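You operate a simulated robot arm through the tools that you are given. There is no shell and no other tool.

Carry out the task below with a simulated robot arm. There is one attempt and no reset: what you move stays moved.

TASK
Clear the stop on cabinet A: pull the stop button out, press reset, on and ref.
Fine: in that order, each button once; let the ref run end; work no other control on the cabinet or readout box.

It is judged by the outcome, as a careful person would: the job done as asked, and still so three seconds after it is handed in. It fails if anything else is knocked over, pushed out of place, dropped, spilled or broken.

THE ROBOT
A 7-joint arm with a two-finger parallel gripper, fixed in place. Base frame: the origin is at the foot of the arm, x ahead of it, y to its left, z up. Units: m, rad, N and s.
Its first joint turns from -2.897 to 2.897 rad. Payload 4.4 kg.
The TCP is the grasp point between the finger pads, 0.023 m short of the fingertips. In the tool frame z runs along the fingers and y along their closing line. Largest opening 0.094 m; finger width 0.038, thickness 0.01; the body of the gripper, 0.054 by 0.096 m, starts 0.039 m behind the TCP.
Orientation is that of the tool frame in the base frame, as [roll, pitch, yaw] about the fixed x, y, z axes, in that order (R = Rz(yaw) Ry(pitch) Rx(roll)). With the fingers straight down and closing along the base's y, the tool's x points along the base's -x, its y along +y and its z along -z.

THE INTERFACE
- The arm moves only by the tool drive_tool. Its argument "plan" is a list of rows, each a list of 3 entries, a list of its own where there are three numbers: the shift along the base's x, y, z in m, then the turn, a rotation vector about the base's x, y, z in rad, then the opening, from 0 (shut) to 1 (fully open). In form: [[[tx, ty, tz], [wx, wy, wz], jaw], ...]. A call has 1 to 20 rows; each row shifts and turns the commanded pose from where the row before left it. Each row takes 0.2 s and may step no farther than 0.05 m and 0.15 rad from the row before; otherwise, or with a gripper value out of range, the whole call is refused. Where a pose cannot be reached the arm comes as near as it can. A force on the tool above 90 N (or 10 N above the force at the start of the call, whichever is more), or a blocked arm, ends the call early, and 0.2 s more pass. Each finger travels about 0.072 m/s and halts on what it meets, pressing with about 34 N; the grip force reading is that of the motor and also rises with nothing between the fingers. The clock runs only during rows and for 0.2 s after the last one: add rows that do not move to give the fingers time. The reply holds the time, the measured pose of the TCP, the force on the tool along the base axes, the opening and the grip force, in the units named above and with some noise, with the torque about the TCP (base axes, N m) and any sound that the robot's microphone picked up, and new pictures: "pictures" is both (left out), scene, wrist or none.
- Cameras (640 x 400 px; columns grow to the right, rows downward): "scene" is fixed at [0.0501, 0.5004, 1.8069]; the picture's right is [-0.12, -0.99, 0.00], its down [-0.42, 0.05, -0.91] and it looks along [0.90, -0.11, -0.42] (base axes); focal length 320 px, centre (320, 200). "wrist" rides on the gripper at [0.086, 0.016, -0.074] in the tool frame; the picture's right is [-0.18, 0.98, 0.00], its down [-0.58, -0.11, -0.81] and it looks along [-0.79, -0.15, 0.59] (tool axes); focal length 243 px, centre (320, 200). There is no depth. A picture from a camera that has moved, and an enlarged one, comes with that camera's place and axes in the base frame and with its lens.
- zoom(camera, box): a new picture of the part [left, top, right, bottom] of that camera's present view, enlarged. No time passes.
- finish_job(): hands the job in; it is judged then, once.

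Places have to be worked out from the pictures, the camera data and where the tool is seen. Open the gripper and draw the arm clear of the work before you hand the job in, unless the task says otherwise.

The tools are called after "Emit:" as a command line: name --argument value ..., lists and objects as JSON in quotes. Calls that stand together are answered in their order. drive_tool: Moves the arm, as the interface text tells. Its arguments: {"type":"object","properties":{"plan":{"type":"array"},"pictures":{"type":"string","enum":["both","scene","wrist","none"]}},"required":["plan"]} The other tools are called the same way: zoom (camera, box) takes an enlarged picture of a part of a camera's view; finish_job () hands the job in.

At the start:

```text
t: 0.0
tool_pos: [0.5959, 0.2602, 1.6102]
ee_rot: [-3.141, 0.0, 3.141]
force: [-0.1, 0.0, 0.4]
ft_torque: [0.0, 0.02, 0.02]
width: 0.0941
grip_force: 0.0
```

scene: 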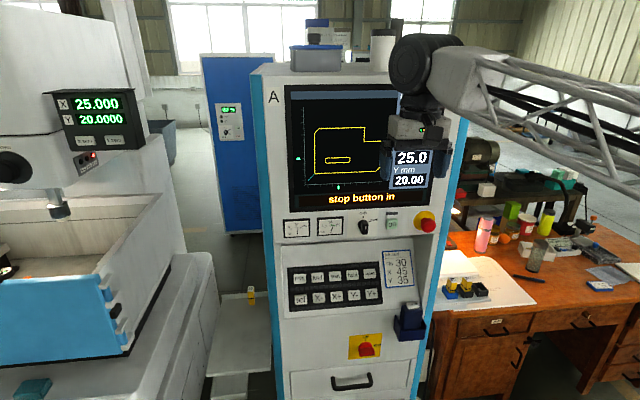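
wrist: 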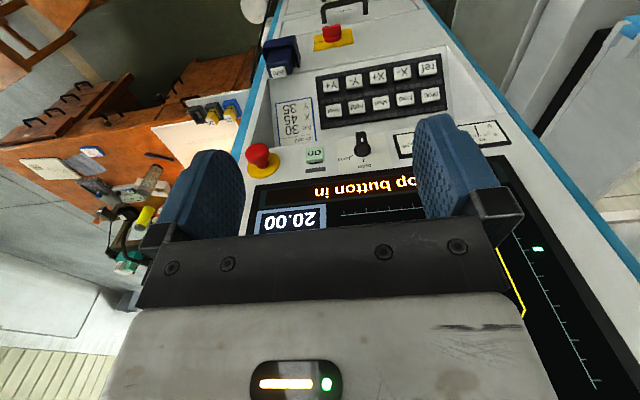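

I'll start by inspecting the cabinet's panel in enlarged pictures to find the stop button, reset, on and ref.

Emit:
zoom --camera "scene" --box '[270, 190, 450, 310]'

Emit:
zoom --camera "scene" --box '[270, 300, 450, 400]'

Emit:
zoom --camera "wrist" --box '[230, 20, 520, 200]'

Emit:
zoom --camera "scene" --box '[30, 70, 170, 180]'

```text
3.33 times, centred on (360, 250) of scene
camera zoom: at [0.0501, 0.5004, 1.8069], right [-0.12, -0.99, 0.0], down [-0.42, 0.05, -0.91], along [0.9, -0.11, -0.42], focal length 1068 px, centre (187, 33)
```

zoom: 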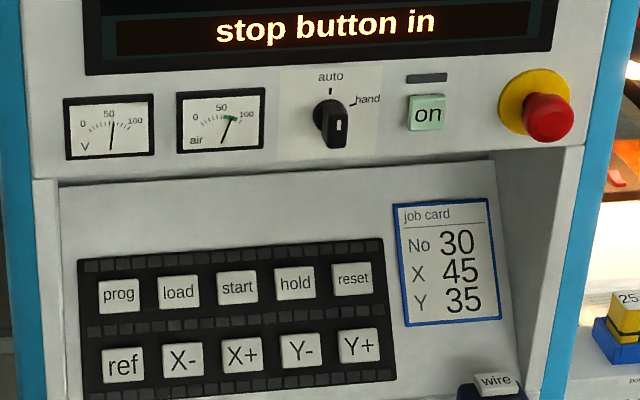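

```text
3.56 times, centred on (360, 350) of scene
camera zoom: at [0.0501, 0.5004, 1.8069], right [-0.12, -0.99, 0.0], down [-0.42, 0.05, -0.91], along [0.9, -0.11, -0.42], focal length 1140 px, centre (178, -333)
```

zoom: 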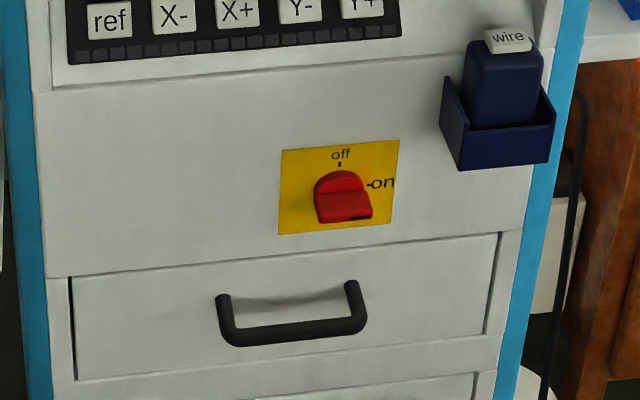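

```text
2.21 times, centred on (375, 110) of wrist
camera zoom: at [0.5092, 0.2769, 1.6831], right [0.18, 0.98, 0.0], down [0.58, -0.11, 0.81], along [0.79, -0.15, -0.59], focal length 535 px, centre (199, 399)
```

zoom: 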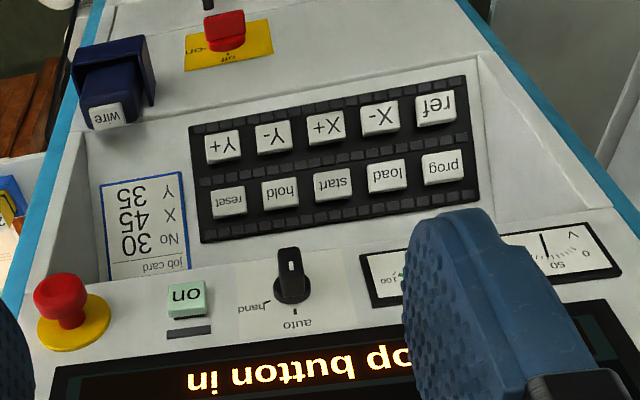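

```text
3.64 times, centred on (100, 125) of scene
camera zoom: at [0.0501, 0.5004, 1.8069], right [-0.12, -0.99, 0.0], down [-0.42, 0.05, -0.91], along [0.9, -0.11, -0.42], focal length 1166 px, centre (1120, 473)
```

zoom: 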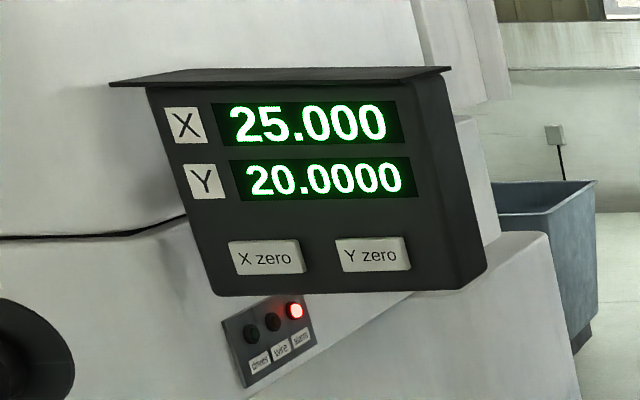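

The stop mushroom triangulates to about (0.758, 0.123, 1.386), "on" to about (0.785, 0.214, 1.381), reset to about (0.854, 0.243, 1.163) and ref to about (0.816, 0.467, 1.118). The upper panel is vertical and faces -x, while the key panel leans back about 34°. I'll tilt the tool forward in stages while staying clear of the cabinet.

Emit:
drive_tool --plan '[[[-0.005, -0.012, -0.015], [0, -0.1428, 0], 0.8], [[-0.005, -0.012, -0.015], [0, -0.1428, 0], 0.8], [[-0.005, -0.012, -0.015], [0, -0.1428, 0], 0.8], [[0, -0.012, -0.015], [0, -0.1428, 0], 0.8], [[0, -0.012, -0.015], [0, -0.1428, 0], 0.8], [[0, 0, 0], [0, 0, 0], 0.8]]'

```text
t: 1.4
tool_pos: [0.581, 0.2012, 1.5348]
ee_rot: [3.142, 0.715, -3.141]
force: [0.7, -0.6, -0.1]
ft_torque: [0.0, 0.0, -0.04]
width: 0.0753
grip_force: 0.0
camera wrist: at [0.4659, 0.2172, 1.5325], right [0.14, 0.98, 0.12], down [-0.09, -0.11, 0.99], along [0.99, -0.15, 0.07], focal length 243 px, centre (320, 200)
```

scene: 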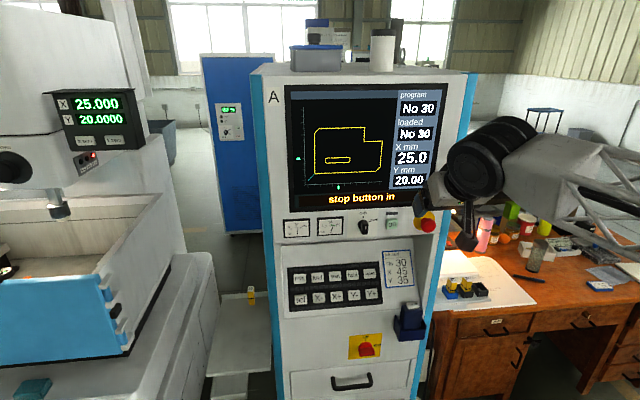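
wrist: 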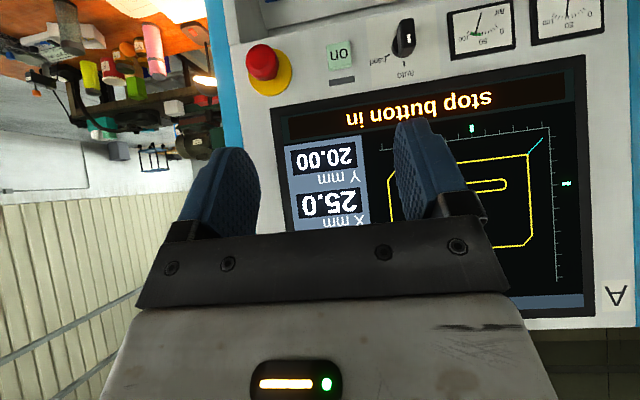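

The tilt is going as expected, and the wrist view confirms the stop cap near (0.752, 0.125, 1.386). I'll complete the turn to horizontal and line up in front of the stop button, well back from it.

Emit:
drive_tool --plan '[[[0, -0.013, -0.025], [0, -0.1427, 0], 0.8], [[0, -0.013, -0.025], [0, -0.1427, 0], 0.8], [[0, -0.013, -0.025], [0, -0.1427, 0], 0.8], [[0, -0.013, -0.025], [0, -0.1427, 0], 0.8], [[0, -0.013, -0.025], [0, -0.1427, 0], 0.8], [[0, -0.013, -0.025], [0, -0.1427, 0], 0.8], [[0, 0, 0], [0, 0, 0], 0.8]]'

```text
t: 3.2
tool_pos: [0.6038, 0.129, 1.3546]
ee_rot: [-2.83, 1.517, -2.827]
force: [-0.1, 0.2, 0.6]
ft_torque: [-0.01, 0.04, 0.03]
width: 0.0752
grip_force: 0.1
stopped in row 7: the arm was blocked; the commanded pose is now the measured one
camera wrist: at [0.524, 0.144, 1.2705], right [0.01, 0.99, 0.17], down [-0.78, -0.1, 0.62], along [0.63, -0.14, 0.76], focal length 243 px, centre (320, 200)
```

scene: 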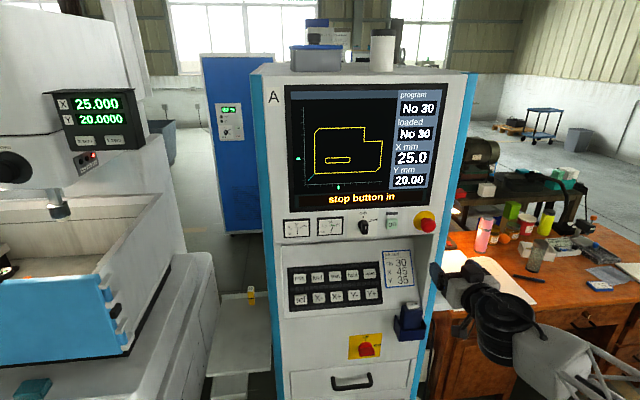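
wrist: 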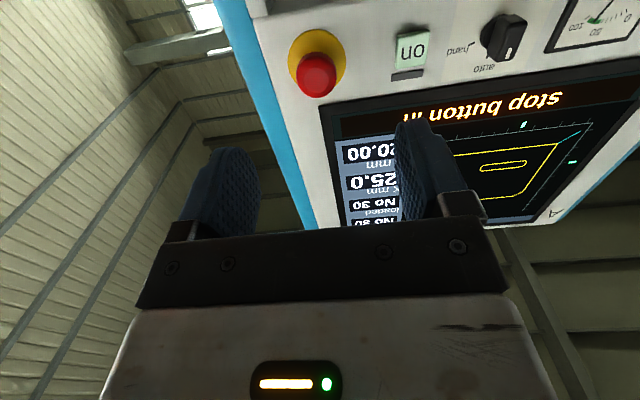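

The arm hit a limit folding so close in, but the tool is now almost horizontal (about 3° down) at (0.604, 0.129, 1.355), touching nothing. I'll zoom both cameras on the stop button to refine its place before moving forward.

Emit:
zoom --camera "wrist" --box '[250, 0, 450, 125]'

Emit:
zoom --camera "scene" --box '[350, 180, 470, 260]'

```text
3.20 times, centred on (350, 62) of wrist
camera zoom: at [0.524, 0.144, 1.2705], right [0.01, 0.99, 0.17], down [-0.78, -0.1, 0.62], along [0.63, -0.14, 0.76], focal length 776 px, centre (224, 640)
```

zoom: 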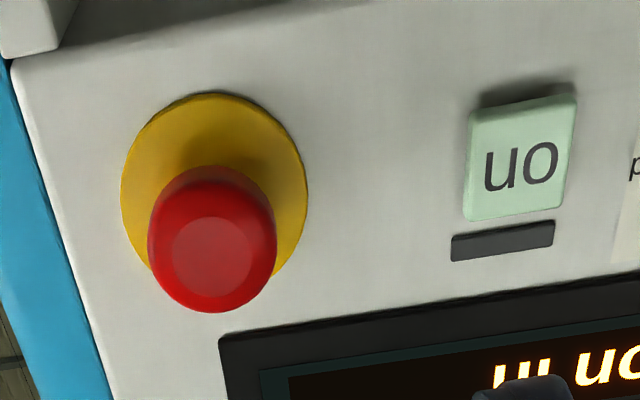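

```text
5.00 times, centred on (410, 220) of scene
camera zoom: at [0.0501, 0.5004, 1.8069], right [-0.12, -0.99, 0.0], down [-0.42, 0.05, -0.91], along [0.9, -0.11, -0.42], focal length 1603 px, centre (-130, 100)
```

zoom: 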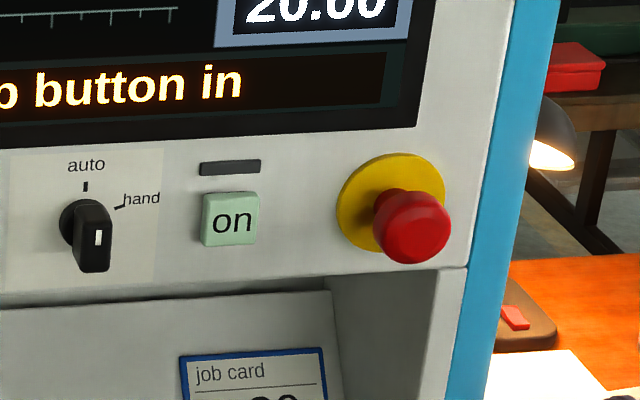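

The cap face is now at about x 0.766, y 0.117, z 1.378, the cap is about 40 mm across, and the panel is near x 0.80. I'll advance to about 0.065 m short of the cap, take out the remaining tilt and look again.

Emit:
drive_tool --plan '[[[0.025, -0.003, 0.006], [0, -0.013, 0], 0.75], [[0.025, -0.003, 0.006], [0, -0.013, 0], 0.75], [[0.024, -0.003, 0.006], [0, -0.013, 0], 0.75], [[0.022, -0.002, 0.005], [0, -0.012, 0], 0.75], [[0, 0, 0], [0, 0, 0], 0.75]]'

```text
t: 4.4
tool_pos: [0.7021, 0.1185, 1.381]
ee_rot: [-1.416, 1.555, -1.417]
force: [-0.2, -0.5, -0.7]
ft_torque: [0.03, 0.0, -0.02]
width: 0.0705
grip_force: 0.1
camera wrist: at [0.6259, 0.1333, 1.2918], right [0.0, 0.99, 0.17], down [-0.81, -0.1, 0.58], along [0.59, -0.14, 0.8], focal length 243 px, centre (320, 200)
```

scene: 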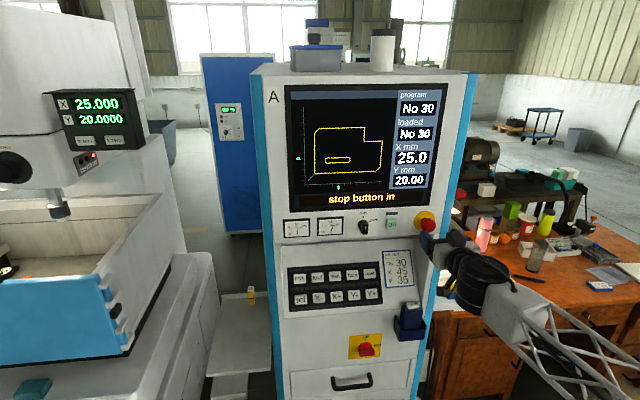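
wrist: 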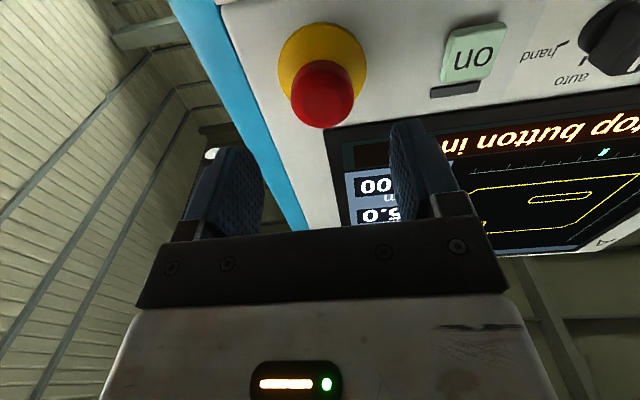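

The tool is horizontal and nearly coaxial with the button; the cap face comes out near (0.770, 0.120, 1.375). I'll advance in small steps until the fingertips are level with the cap face and check the centring.

Emit:
drive_tool --plan '[[[0.015, 0.0005, -0.002], [0, -0.005, 0], 0.75], [[0.015, 0.0005, -0.002], [0, -0.005, 0], 0.75], [[0.01, 0, 0], [0, -0.005, 0], 0.75], [[0, 0, 0], [0, 0, 0], 0.75]]'

Emit:
zoom --camera "scene" --box '[380, 190, 500, 270]'

```text
t: 5.4
tool_pos: [0.7403, 0.1205, 1.3764]
ee_rot: [-0.727, 1.549, -0.728]
force: [0.6, 0.5, -1.0]
ft_torque: [0.03, -0.01, -0.04]
width: 0.0704
grip_force: 0.1
camera wrist: at [0.6669, 0.1341, 1.2866], right [0.0, 0.99, 0.17], down [-0.82, -0.1, 0.57], along [0.58, -0.14, 0.8], focal length 243 px, centre (320, 200)
```

scene: 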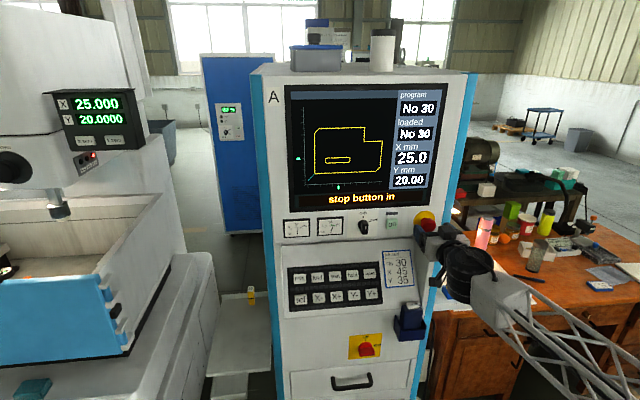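
wrist: 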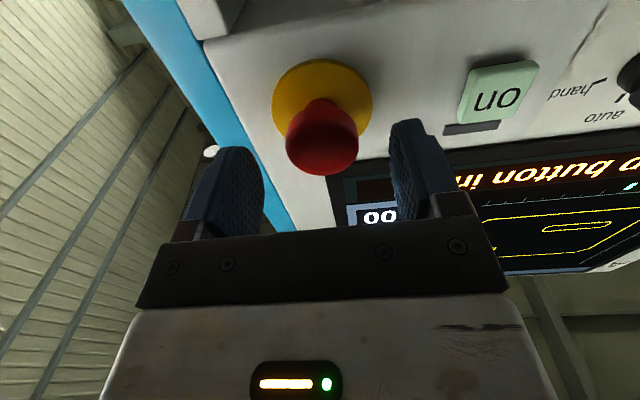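

```text
5.00 times, centred on (440, 230) of scene
camera zoom: at [0.0501, 0.5004, 1.8069], right [-0.12, -0.99, 0.0], down [-0.42, 0.05, -0.91], along [0.9, -0.11, -0.42], focal length 1603 px, centre (-280, 50)
```

zoom: 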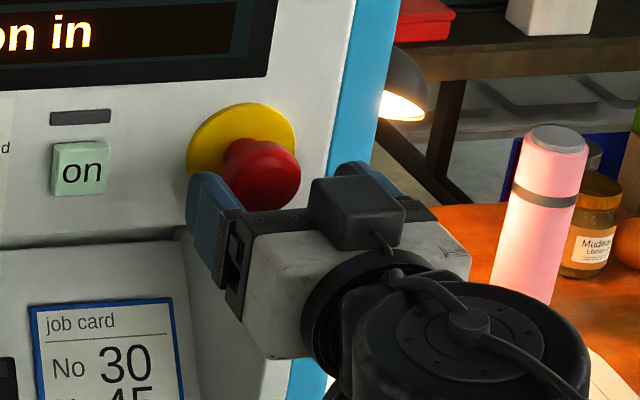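

The fingertips are just short of the cap face. I'll zoom in closely to check the centring against both fingers.

Emit:
zoom --camera "scene" --box '[408, 205, 468, 245]'

Emit:
zoom --camera "wrist" --box '[180, 40, 500, 240]'

```text
10.00 times, centred on (438, 225) of scene
camera zoom: at [0.0501, 0.5004, 1.8069], right [-0.12, -0.99, 0.0], down [-0.42, 0.05, -0.91], along [0.9, -0.11, -0.42], focal length 3205 px, centre (-860, -50)
```

zoom: 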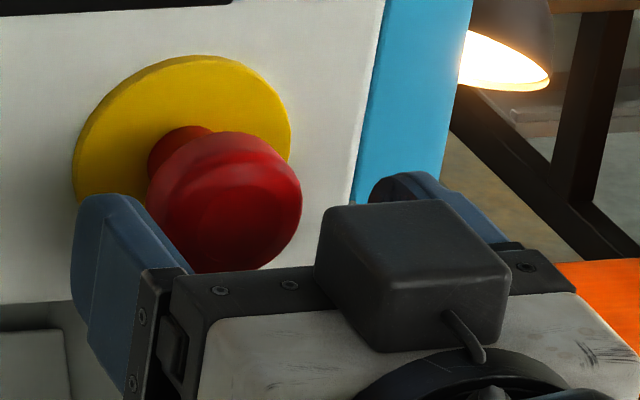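

```text
2.00 times, centred on (340, 140) of wrist
camera zoom: at [0.6669, 0.1341, 1.2866], right [0.0, 0.99, 0.17], down [-0.82, -0.1, 0.57], along [0.58, -0.14, 0.8], focal length 485 px, centre (280, 320)
```

zoom: 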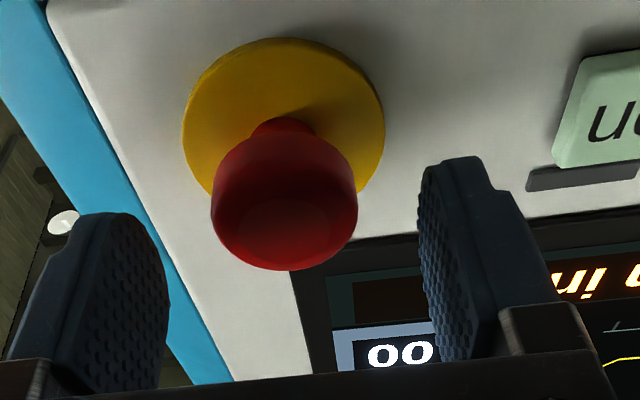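

Both views show the fingers straddling the cap horizontally, with the gripper axis roughly 6 mm low. I'll raise it 6 mm, then slide the fingers around the cap while staying short of the yellow plate.

Emit:
drive_tool --plan '[[[0, 0.0005, 0.006], [0, 0, 0], 0.75], [[0.008, 0, 0], [0, 0, 0], 0.75], [[0.008, 0, 0], [0, 0, 0], 0.75], [[0.004, 0, 0], [0, 0, 0], 0.75], [[0, 0, 0], [0, 0, 0], 0.75]]'

Emit:
zoom --camera "scene" --box '[408, 205, 468, 245]'

Emit:
zoom --camera "wrist" --box '[180, 40, 500, 240]'

```text
t: 6.6
tool_pos: [0.7599, 0.1198, 1.3806]
ee_rot: [-0.713, 1.55, -0.713]
force: [1.3, 1.0, 0.3]
ft_torque: [0.0, 0.0, 0.01]
width: 0.0706
grip_force: 0.0
camera wrist: at [0.6857, 0.1347, 1.2915], right [0.0, 0.99, 0.17], down [-0.82, -0.1, 0.57], along [0.58, -0.14, 0.8], focal length 243 px, centre (320, 200)
```

scene: 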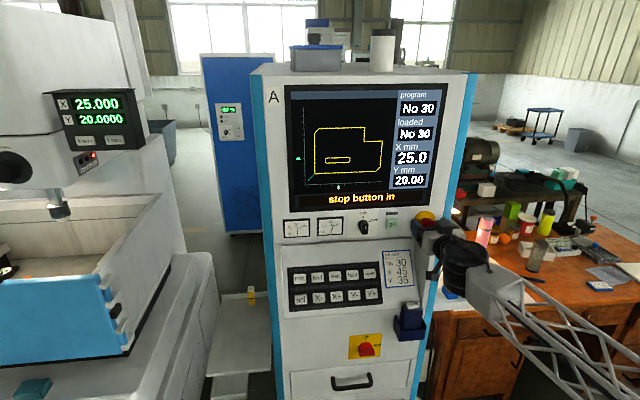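
wrist: 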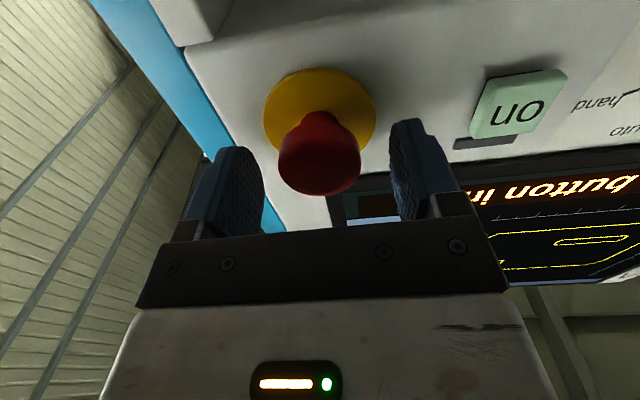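

```text
10.00 times, centred on (438, 225) of scene
camera zoom: at [0.0501, 0.5004, 1.8069], right [-0.12, -0.99, 0.0], down [-0.42, 0.05, -0.91], along [0.9, -0.11, -0.42], focal length 3205 px, centre (-860, -50)
```

zoom: 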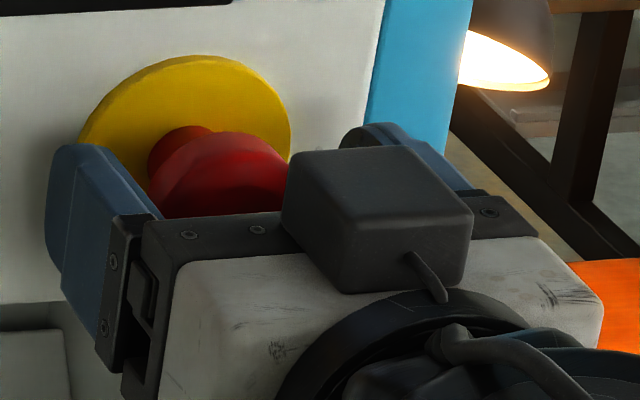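

```text
2.00 times, centred on (340, 140) of wrist
camera zoom: at [0.6857, 0.1347, 1.2915], right [0.0, 0.99, 0.17], down [-0.82, -0.1, 0.57], along [0.58, -0.14, 0.8], focal length 485 px, centre (280, 320)
```

zoom: 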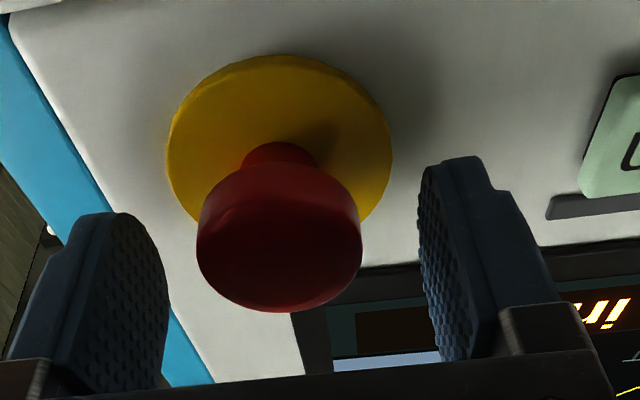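

The cap face sits about 7 mm past the TCP, well centred between the pads and with clearance to the plate. I'll go 4 mm further in and close on the cap.

Emit:
drive_tool --plan '[[[0.004, 0, 0], [0, 0, 0], 0.75], [[0, 0, 0], [0, 0, 0], 0.6], [[0, 0, 0], [0, 0, 0], 0.3], [[0, 0, 0], [0, 0, 0], 0.3], [[0, 0, 0], [0, 0, 0], 0.3]]' --pictures "both"

Emit:
zoom --camera "wrist" --box '[180, 40, 500, 240]'

```text
t: 7.8
tool_pos: [0.7633, 0.1206, 1.3811]
ee_rot: [-0.721, 1.546, -0.722]
force: [0.8, 3.4, 1.6]
ft_torque: [-0.02, 0.0, 0.04]
width: 0.0388
grip_force: 44.7
camera wrist: at [0.6898, 0.1351, 1.2914], right [0.0, 0.99, 0.17], down [-0.82, -0.1, 0.57], along [0.58, -0.14, 0.81], focal length 243 px, centre (320, 200)
```

scene: 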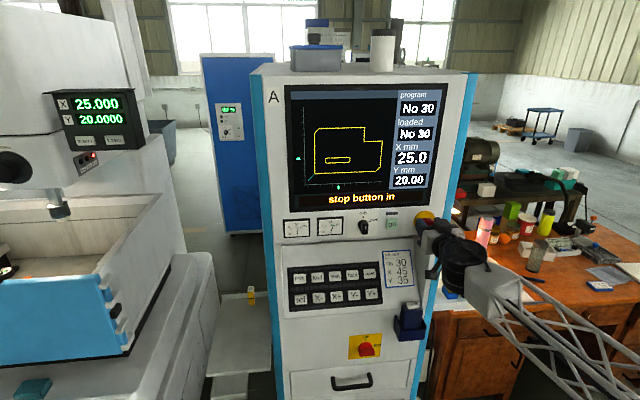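
wrist: 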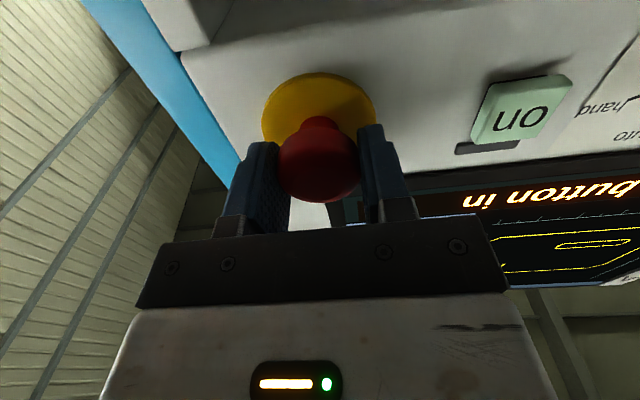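

```text
2.00 times, centred on (340, 140) of wrist
camera zoom: at [0.6898, 0.1351, 1.2914], right [0.0, 0.99, 0.17], down [-0.82, -0.1, 0.57], along [0.58, -0.14, 0.81], focal length 485 px, centre (280, 320)
```

zoom: 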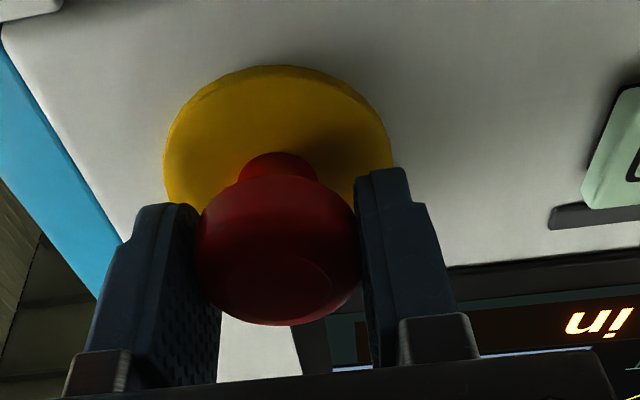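

The cap is gripped (width 38.8 mm, side forces small). I'll pull straight back in 3 mm steps and watch the force and the sound.

Emit:
drive_tool --plan '[[[-0.003, 0, 0], [0, 0, 0], 0.25], [[-0.003, 0, 0], [0, 0, 0], 0.25], [[-0.003, 0, 0], [0, 0, 0], 0.25]]'

```text
t: 8.6
tool_pos: [0.7548, 0.1207, 1.3819]
ee_rot: [-0.768, 1.548, -0.766]
force: [20.8, 12.0, 5.3]
ft_torque: [-0.04, -0.1, 0.14]
width: 0.0385
grip_force: 44.8
camera wrist: at [0.6812, 0.135, 1.2914], right [0.0, 0.99, 0.17], down [-0.82, -0.1, 0.57], along [0.58, -0.14, 0.8], focal length 243 px, centre (320, 200)
```

scene: 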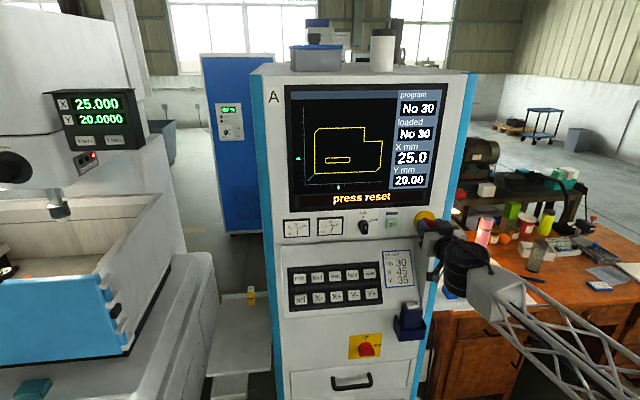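
wrist: 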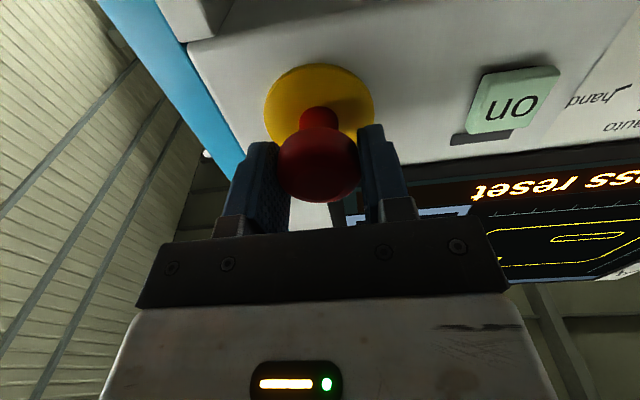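

The screen now reads "press reset", so the stop button is out. I'll open the fingers in place and back straight off.

Emit:
drive_tool --plan '[[[0, 0, 0], [0, 0, 0], 0.75], [[0, 0, 0], [0, 0, 0], 0.75], [[0, 0, 0], [0, 0, 0], 0.75], [[-0.015, 0, -0.001], [0, 0, 0], 0.75], [[-0.025, 0, 0], [0, 0, 0], 0.75], [[-0.025, 0, 0], [0, 0, 0], 0.75], [[0, 0, 0], [0, 0, 0], 0.75]]'

Emit:
zoom --camera "scene" --box '[350, 180, 470, 260]'

```text
t: 10.2
tool_pos: [0.6899, 0.1198, 1.3794]
ee_rot: [-0.735, 1.548, -0.737]
force: [-0.7, -0.4, 0.3]
ft_torque: [0.01, -0.04, 0.0]
width: 0.0705
grip_force: 0.1
camera wrist: at [0.6156, 0.1346, 1.2906], right [0.0, 0.99, 0.17], down [-0.82, -0.1, 0.57], along [0.58, -0.14, 0.8], focal length 243 px, centre (320, 200)
```

scene: 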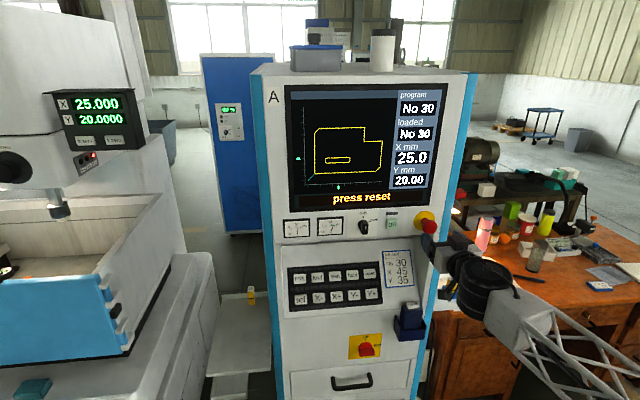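
wrist: 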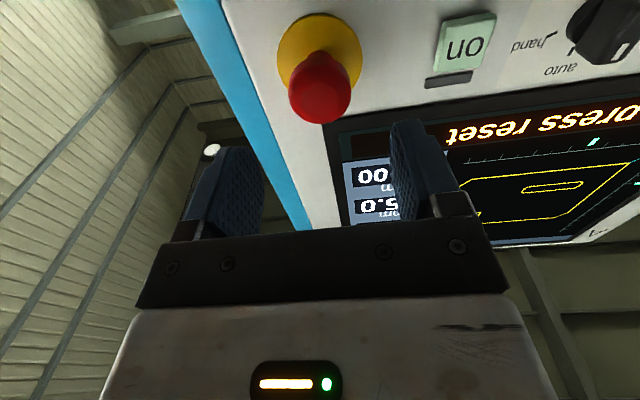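

```text
5.00 times, centred on (410, 220) of scene
camera zoom: at [0.0501, 0.5004, 1.8069], right [-0.12, -0.99, 0.0], down [-0.42, 0.05, -0.91], along [0.9, -0.11, -0.42], focal length 1603 px, centre (-130, 100)
```

zoom: 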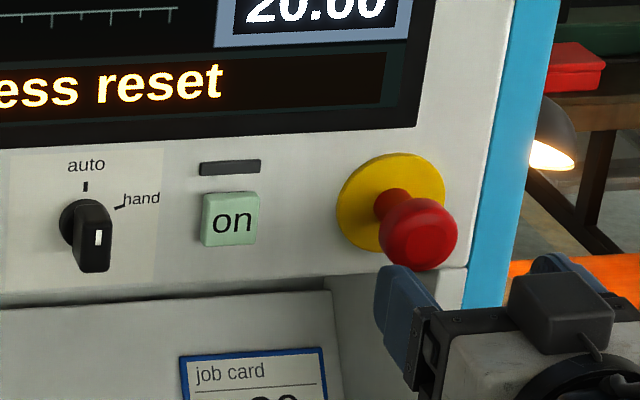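

The button stays out after release, the screen still says "press reset", and everything else is unchanged. Now I'll back off, shut the fingers, tilt 33° downward square to the key panel and move in front of reset at a distance.

Emit:
drive_tool --plan '[[[-0.015, 0.01, -0.01], [0, 0, 0], 0.5], [[-0.005, 0.03, -0.03], [0, 0.143, 0], 0.2], [[-0.005, 0.03, -0.03], [0, 0.143, 0], 0], [[-0.005, 0.03, -0.03], [0, 0.143, 0], 0], [[0, 0.03, -0.03], [0, 0.143, 0], 0], [[0, 0, 0], [0, 0, 0], 0]]'

Emit:
zoom --camera "scene" --box '[330, 230, 450, 310]'

```text
t: 11.6
tool_pos: [0.6573, 0.2525, 1.2485]
ee_rot: [-3.115, 1.014, -3.111]
force: [-0.6, -0.5, 0.5]
ft_torque: [0.0, -0.05, 0.0]
width: 0.0
grip_force: 33.8
camera wrist: at [0.5483, 0.2664, 1.2128], right [0.09, 0.99, 0.14], down [-0.38, -0.1, 0.92], along [0.92, -0.14, 0.36], focal length 243 px, centre (320, 200)
```

scene: 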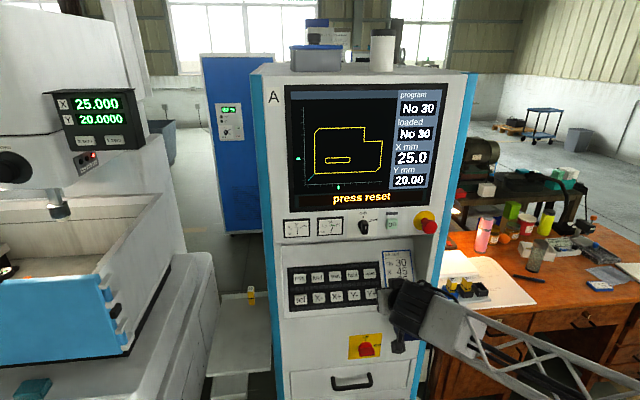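
wrist: 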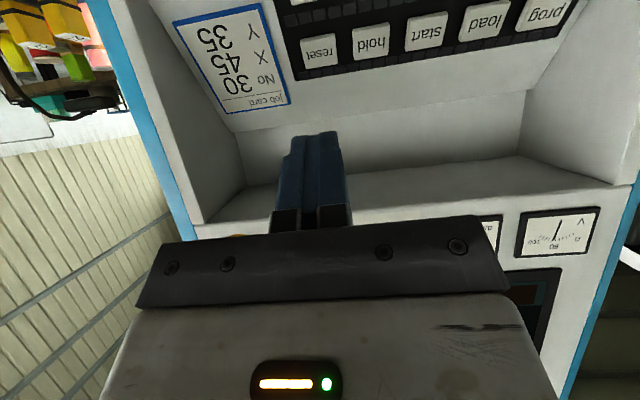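

```text
5.00 times, centred on (390, 270) of scene
camera zoom: at [0.0501, 0.5004, 1.8069], right [-0.12, -0.99, 0.0], down [-0.42, 0.05, -0.91], along [0.9, -0.11, -0.42], focal length 1603 px, centre (-30, -150)
```

zoom: 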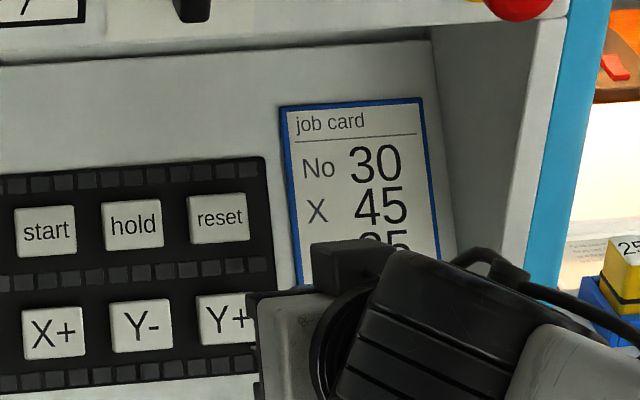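

From the wrist and scene views reset is at about (0.860, 0.244, 1.159) on a surface leaning about 33°. I'll move along the approach line to roughly 4-5 cm off the key and check again.

Emit:
drive_tool --plan '[[[0.036, -0.0021, -0.0131], [0, 0, 0], 0], [[0.036, -0.0021, -0.0131], [0, 0, 0], 0], [[0.036, -0.0021, -0.0131], [0, 0, 0], 0], [[0.036, -0.0021, -0.0131], [0, 0, 0], 0], [[0, 0, 0], [0, 0, 0], 0]]'

Emit:
zoom --camera "scene" --box '[330, 230, 450, 310]'

Emit:
zoom --camera "wrist" --box '[200, 40, 440, 190]'

```text
t: 12.8
tool_pos: [0.8029, 0.2401, 1.197]
ee_rot: [-3.114, 1.015, -3.112]
force: [-0.5, 0.2, 0.7]
ft_torque: [0.0, 0.03, 0.01]
width: 0.0
grip_force: 34.6
camera wrist: at [0.693, 0.2552, 1.1617], right [0.09, 0.99, 0.14], down [-0.38, -0.1, 0.92], along [0.92, -0.14, 0.36], focal length 243 px, centre (320, 200)
```

scene: 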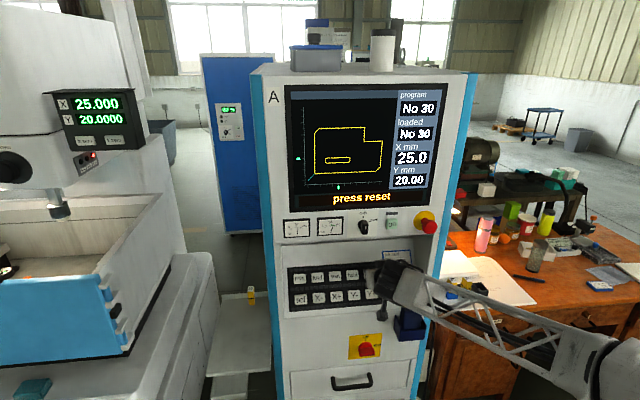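
wrist: 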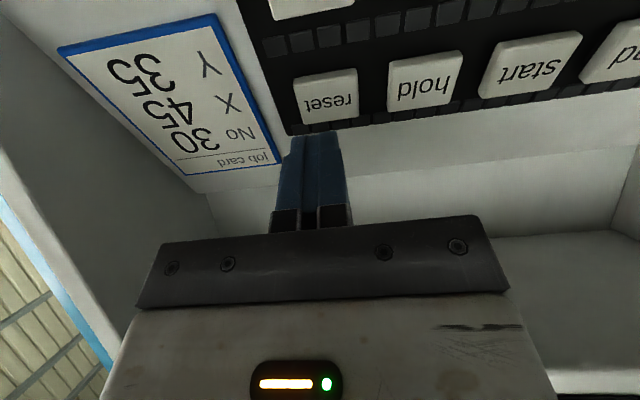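

```text
5.00 times, centred on (390, 270) of scene
camera zoom: at [0.0501, 0.5004, 1.8069], right [-0.12, -0.99, 0.0], down [-0.42, 0.05, -0.91], along [0.9, -0.11, -0.42], focal length 1603 px, centre (-30, -150)
```

zoom: 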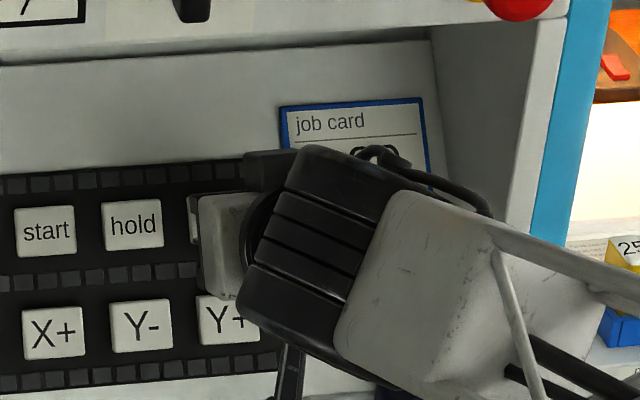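

```text
2.67 times, centred on (320, 115) of wrist
camera zoom: at [0.693, 0.2552, 1.1617], right [0.09, 0.99, 0.14], down [-0.38, -0.1, 0.92], along [0.92, -0.14, 0.36], focal length 647 px, centre (320, 427)
```

zoom: 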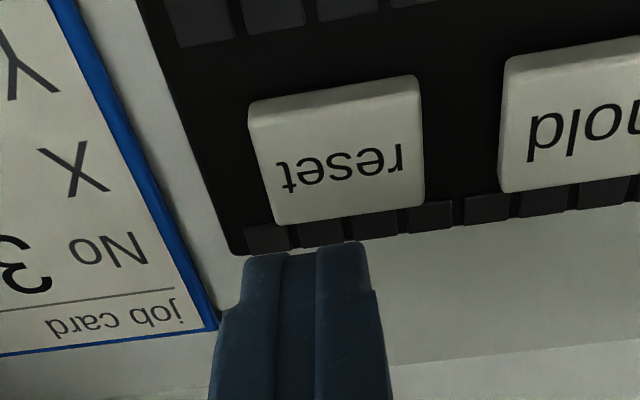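

Reset is about 4 mm to the +y side and 2-3 mm lower than the tool axis, with a gap near 45 mm. I'll correct that and close most of the gap, stopping well before contact.

Emit:
drive_tool --plan '[[[-0.001, 0.004, -0.002], [0, 0, 0], 0], [[0.0127, 0, -0.0079], [0, 0, 0], 0], [[0.0106, 0, -0.0066], [0, 0, 0], 0], [[0, 0, 0], [0, 0, 0], 0]]' --pictures "wrist"

Emit:
zoom --camera "wrist" --box '[200, 40, 440, 190]'

```text
t: 13.8
tool_pos: [0.8257, 0.2442, 1.1794]
ee_rot: [-3.117, 1.017, -3.11]
force: [-0.4, 0.1, -0.4]
ft_torque: [0.0, 0.0, -0.01]
width: 0.0
grip_force: 34.3
camera wrist: at [0.7161, 0.2593, 1.1443], right [0.09, 0.99, 0.14], down [-0.38, -0.1, 0.92], along [0.92, -0.14, 0.36], focal length 243 px, centre (320, 200)
```

wrist: 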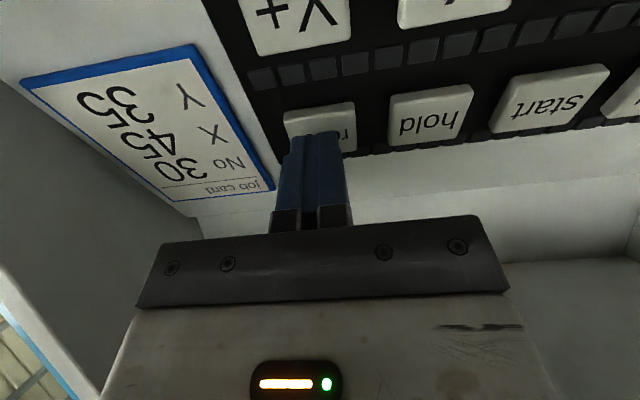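

```text
2.67 times, centred on (320, 115) of wrist
camera zoom: at [0.7161, 0.2593, 1.1443], right [0.09, 0.99, 0.14], down [-0.38, -0.1, 0.92], along [0.92, -0.14, 0.36], focal length 647 px, centre (320, 427)
```

zoom: 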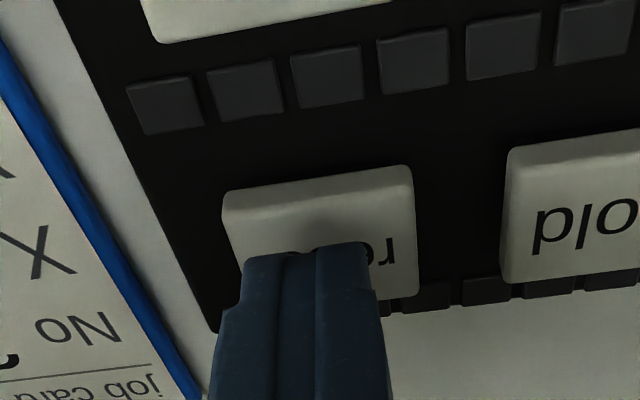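

The tip is square in front of reset and centred on it, with an estimated 11-18 mm left. I'll creep in and read the forces.

Emit:
drive_tool --plan '[[[0.0034, 0, -0.0021], [0, 0, 0], 0], [[0.0034, 0, -0.0021], [0, 0, 0], 0], [[0, 0, 0], [0, 0, 0], 0]]' --pictures "wrist"

Emit:
zoom --camera "wrist" --box '[200, 40, 440, 190]'

```text
t: 14.6
tool_pos: [0.8318, 0.2436, 1.1758]
ee_rot: [-3.115, 1.015, -3.113]
force: [0.3, -1.0, -0.5]
ft_torque: [0.02, 0.0, -0.05]
width: 0.0
grip_force: 34.1
camera wrist: at [0.7224, 0.2599, 1.1402], right [0.09, 0.99, 0.14], down [-0.38, -0.1, 0.92], along [0.92, -0.14, 0.36], focal length 243 px, centre (320, 200)
```

wrist: 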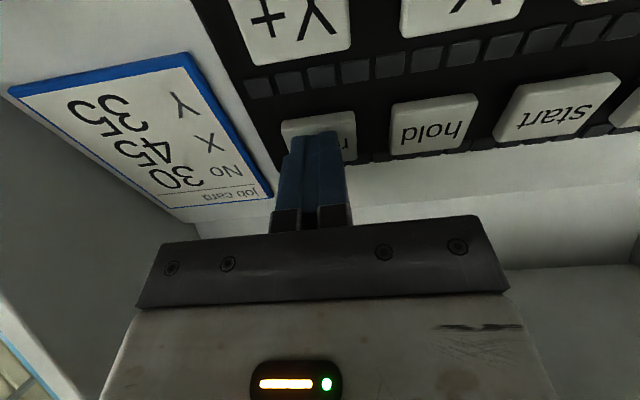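

```text
2.67 times, centred on (320, 115) of wrist
camera zoom: at [0.7224, 0.2599, 1.1402], right [0.09, 0.99, 0.14], down [-0.38, -0.1, 0.92], along [0.92, -0.14, 0.36], focal length 647 px, centre (320, 427)
```

zoom: 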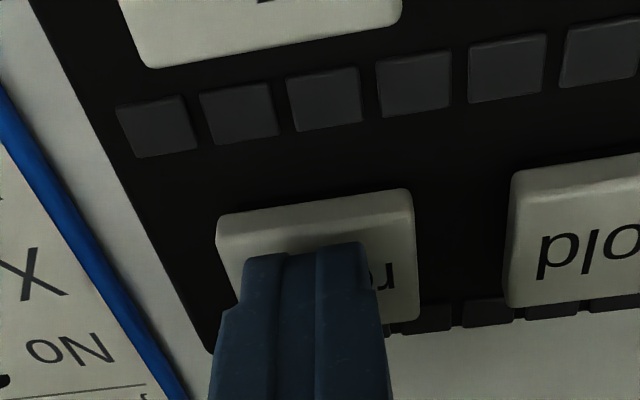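

No contact yet, and the tip shadow is closing on the key. I'll continue with 2.5 mm steps.

Emit:
drive_tool --plan '[[[0.0021, 0, -0.0013], [0, 0, 0], 0], [[0.0021, 0, -0.0013], [0, 0, 0], 0]]' --pictures "scene"

```text
t: 15.2
tool_pos: [0.8357, 0.2454, 1.1742]
ee_rot: [-3.118, 1.017, -3.113]
force: [-1.5, 0.5, 0.0]
ft_torque: [0.01, 0.02, -0.02]
width: 0.0
grip_force: 33.7
heard: click
```

scene: 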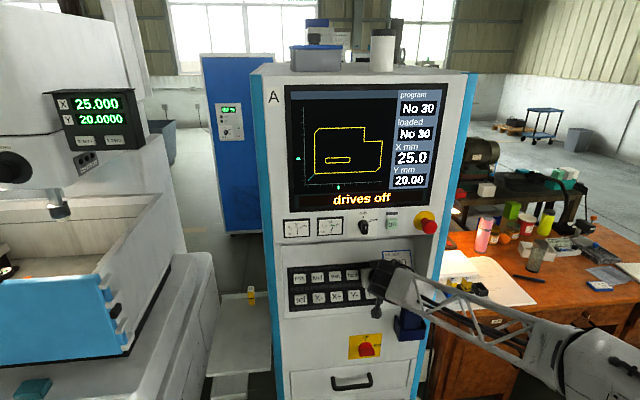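

A click was heard, the screen went to "drives off" and the alarm lamp went out, so reset registered once. I'll retreat along the approach line and swing back to horizontal in front of "on" at about (0.785, 0.214, 1.381).

Emit:
drive_tool --plan '[[[-0.034, 0, 0.0211], [0, 0, 0], 0], [[-0.034, 0, 0.0211], [0, 0, 0], 0], [[-0.034, 0, 0.0211], [0, 0, 0], 0], [[-0.011, -0.008, 0.0345], [0, -0.1385, 0], 0], [[-0.011, -0.008, 0.0345], [0, -0.1385, 0], 0], [[-0.011, -0.008, 0.0345], [0, -0.1385, 0], 0], [[-0.011, -0.008, 0.0345], [0, -0.1385, 0], 0], [[0, 0, 0], [0, 0, 0], 0]]'

Emit:
zoom --camera "scene" --box '[330, 180, 450, 260]'

Emit:
zoom --camera "wrist" --box '[180, 0, 500, 200]'

```text
t: 17.0
tool_pos: [0.6888, 0.2133, 1.3768]
ee_rot: [-1.498, 1.555, -1.499]
force: [0.8, -0.7, -0.1]
ft_torque: [-0.03, -0.02, 0.0]
width: 0.0001
grip_force: 34.5
camera wrist: at [0.6144, 0.2289, 1.2887], right [0.0, 0.99, 0.17], down [-0.81, -0.1, 0.58], along [0.59, -0.14, 0.8], focal length 243 px, centre (320, 200)
```

scene: 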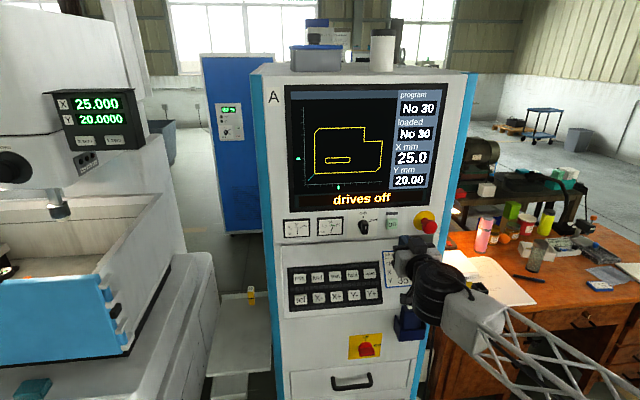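
wrist: 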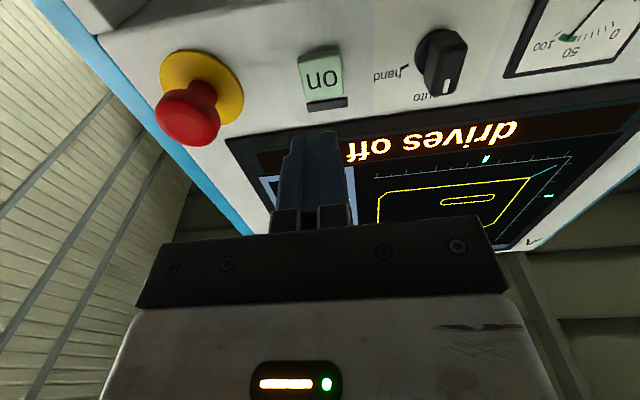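

```text
5.00 times, centred on (390, 220) of scene
camera zoom: at [0.0501, 0.5004, 1.8069], right [-0.12, -0.99, 0.0], down [-0.42, 0.05, -0.91], along [0.9, -0.11, -0.42], focal length 1603 px, centre (-30, 100)
```

zoom: 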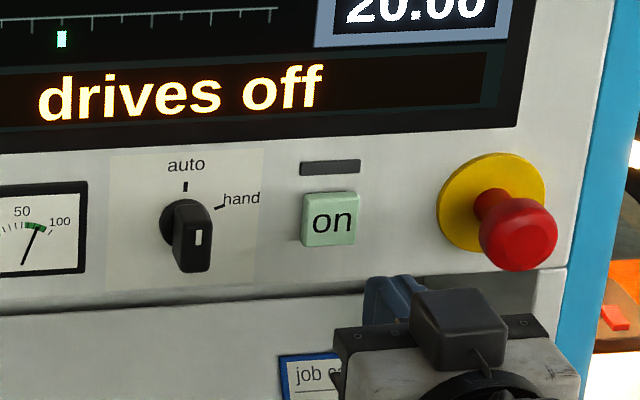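

```text
2.00 times, centred on (340, 100) of wrist
camera zoom: at [0.6144, 0.2289, 1.2887], right [0.0, 0.99, 0.17], down [-0.81, -0.1, 0.58], along [0.59, -0.14, 0.8], focal length 485 px, centre (280, 400)
```

zoom: 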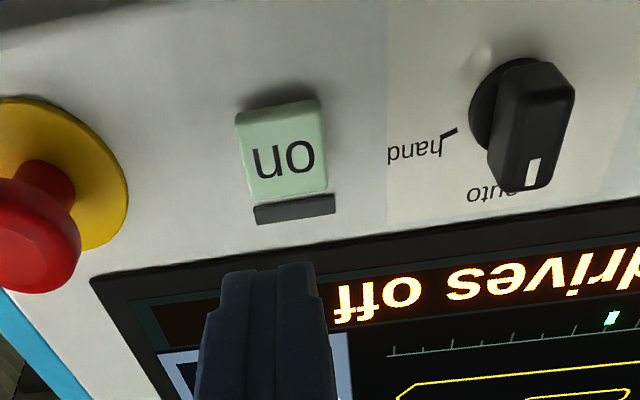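

"On" lies almost exactly on the tool axis (about 2 mm to +y), roughly 75 mm ahead. I'll advance 50 mm and check again.

Emit:
drive_tool --plan '[[[0.018, 0.001, 0.0005], [0, 0, 0], 0], [[0.018, 0.001, 0.0005], [0, 0, 0], 0], [[0.014, 0, 0], [0, 0, 0], 0], [[0, 0, 0], [0, 0, 0], 0]]'

Emit:
zoom --camera "scene" --box '[360, 200, 435, 250]'

Emit:
zoom --camera "wrist" --box '[180, 0, 500, 200]'

```text
t: 18.0
tool_pos: [0.74, 0.2149, 1.3765]
ee_rot: [-1.573, 1.554, -1.575]
force: [0.2, 0.2, 0.6]
ft_torque: [-0.04, 0.02, 0.01]
width: 0.0
grip_force: 33.8
camera wrist: at [0.6646, 0.2299, 1.2885], right [0.0, 0.99, 0.17], down [-0.81, -0.1, 0.58], along [0.59, -0.14, 0.79], focal length 243 px, centre (320, 200)
```

scene: 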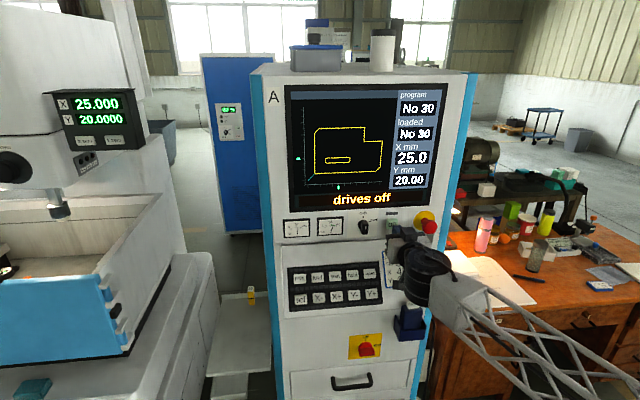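
wrist: 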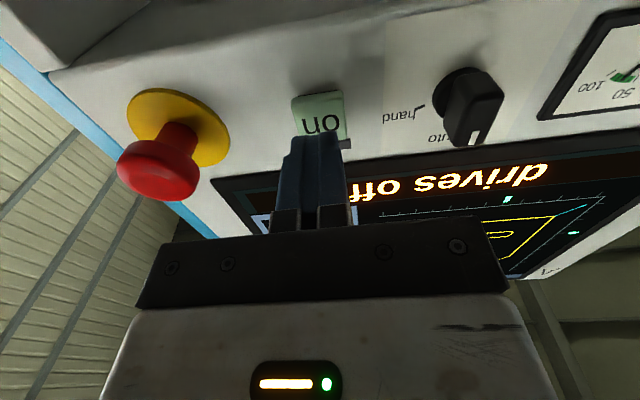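

```text
8.00 times, centred on (398, 225) of scene
camera zoom: at [0.0501, 0.5004, 1.8069], right [-0.12, -0.99, 0.0], down [-0.42, 0.05, -0.91], along [0.9, -0.11, -0.42], focal length 2564 px, centre (-300, 0)
```

zoom: 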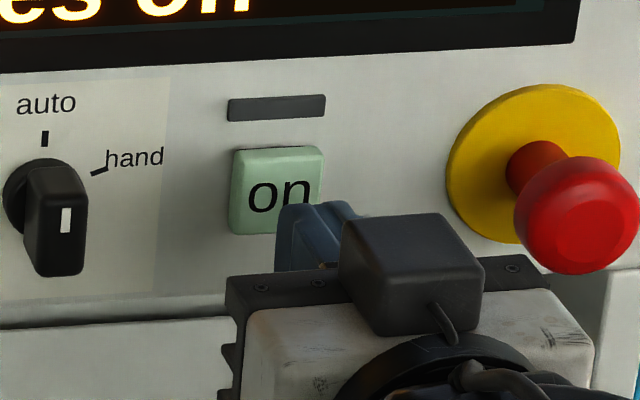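

```text
2.00 times, centred on (340, 100) of wrist
camera zoom: at [0.6646, 0.2299, 1.2885], right [0.0, 0.99, 0.17], down [-0.81, -0.1, 0.58], along [0.59, -0.14, 0.79], focal length 485 px, centre (280, 400)
```

zoom: 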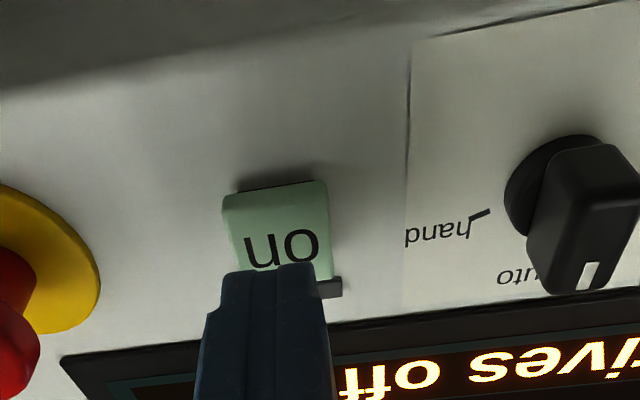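

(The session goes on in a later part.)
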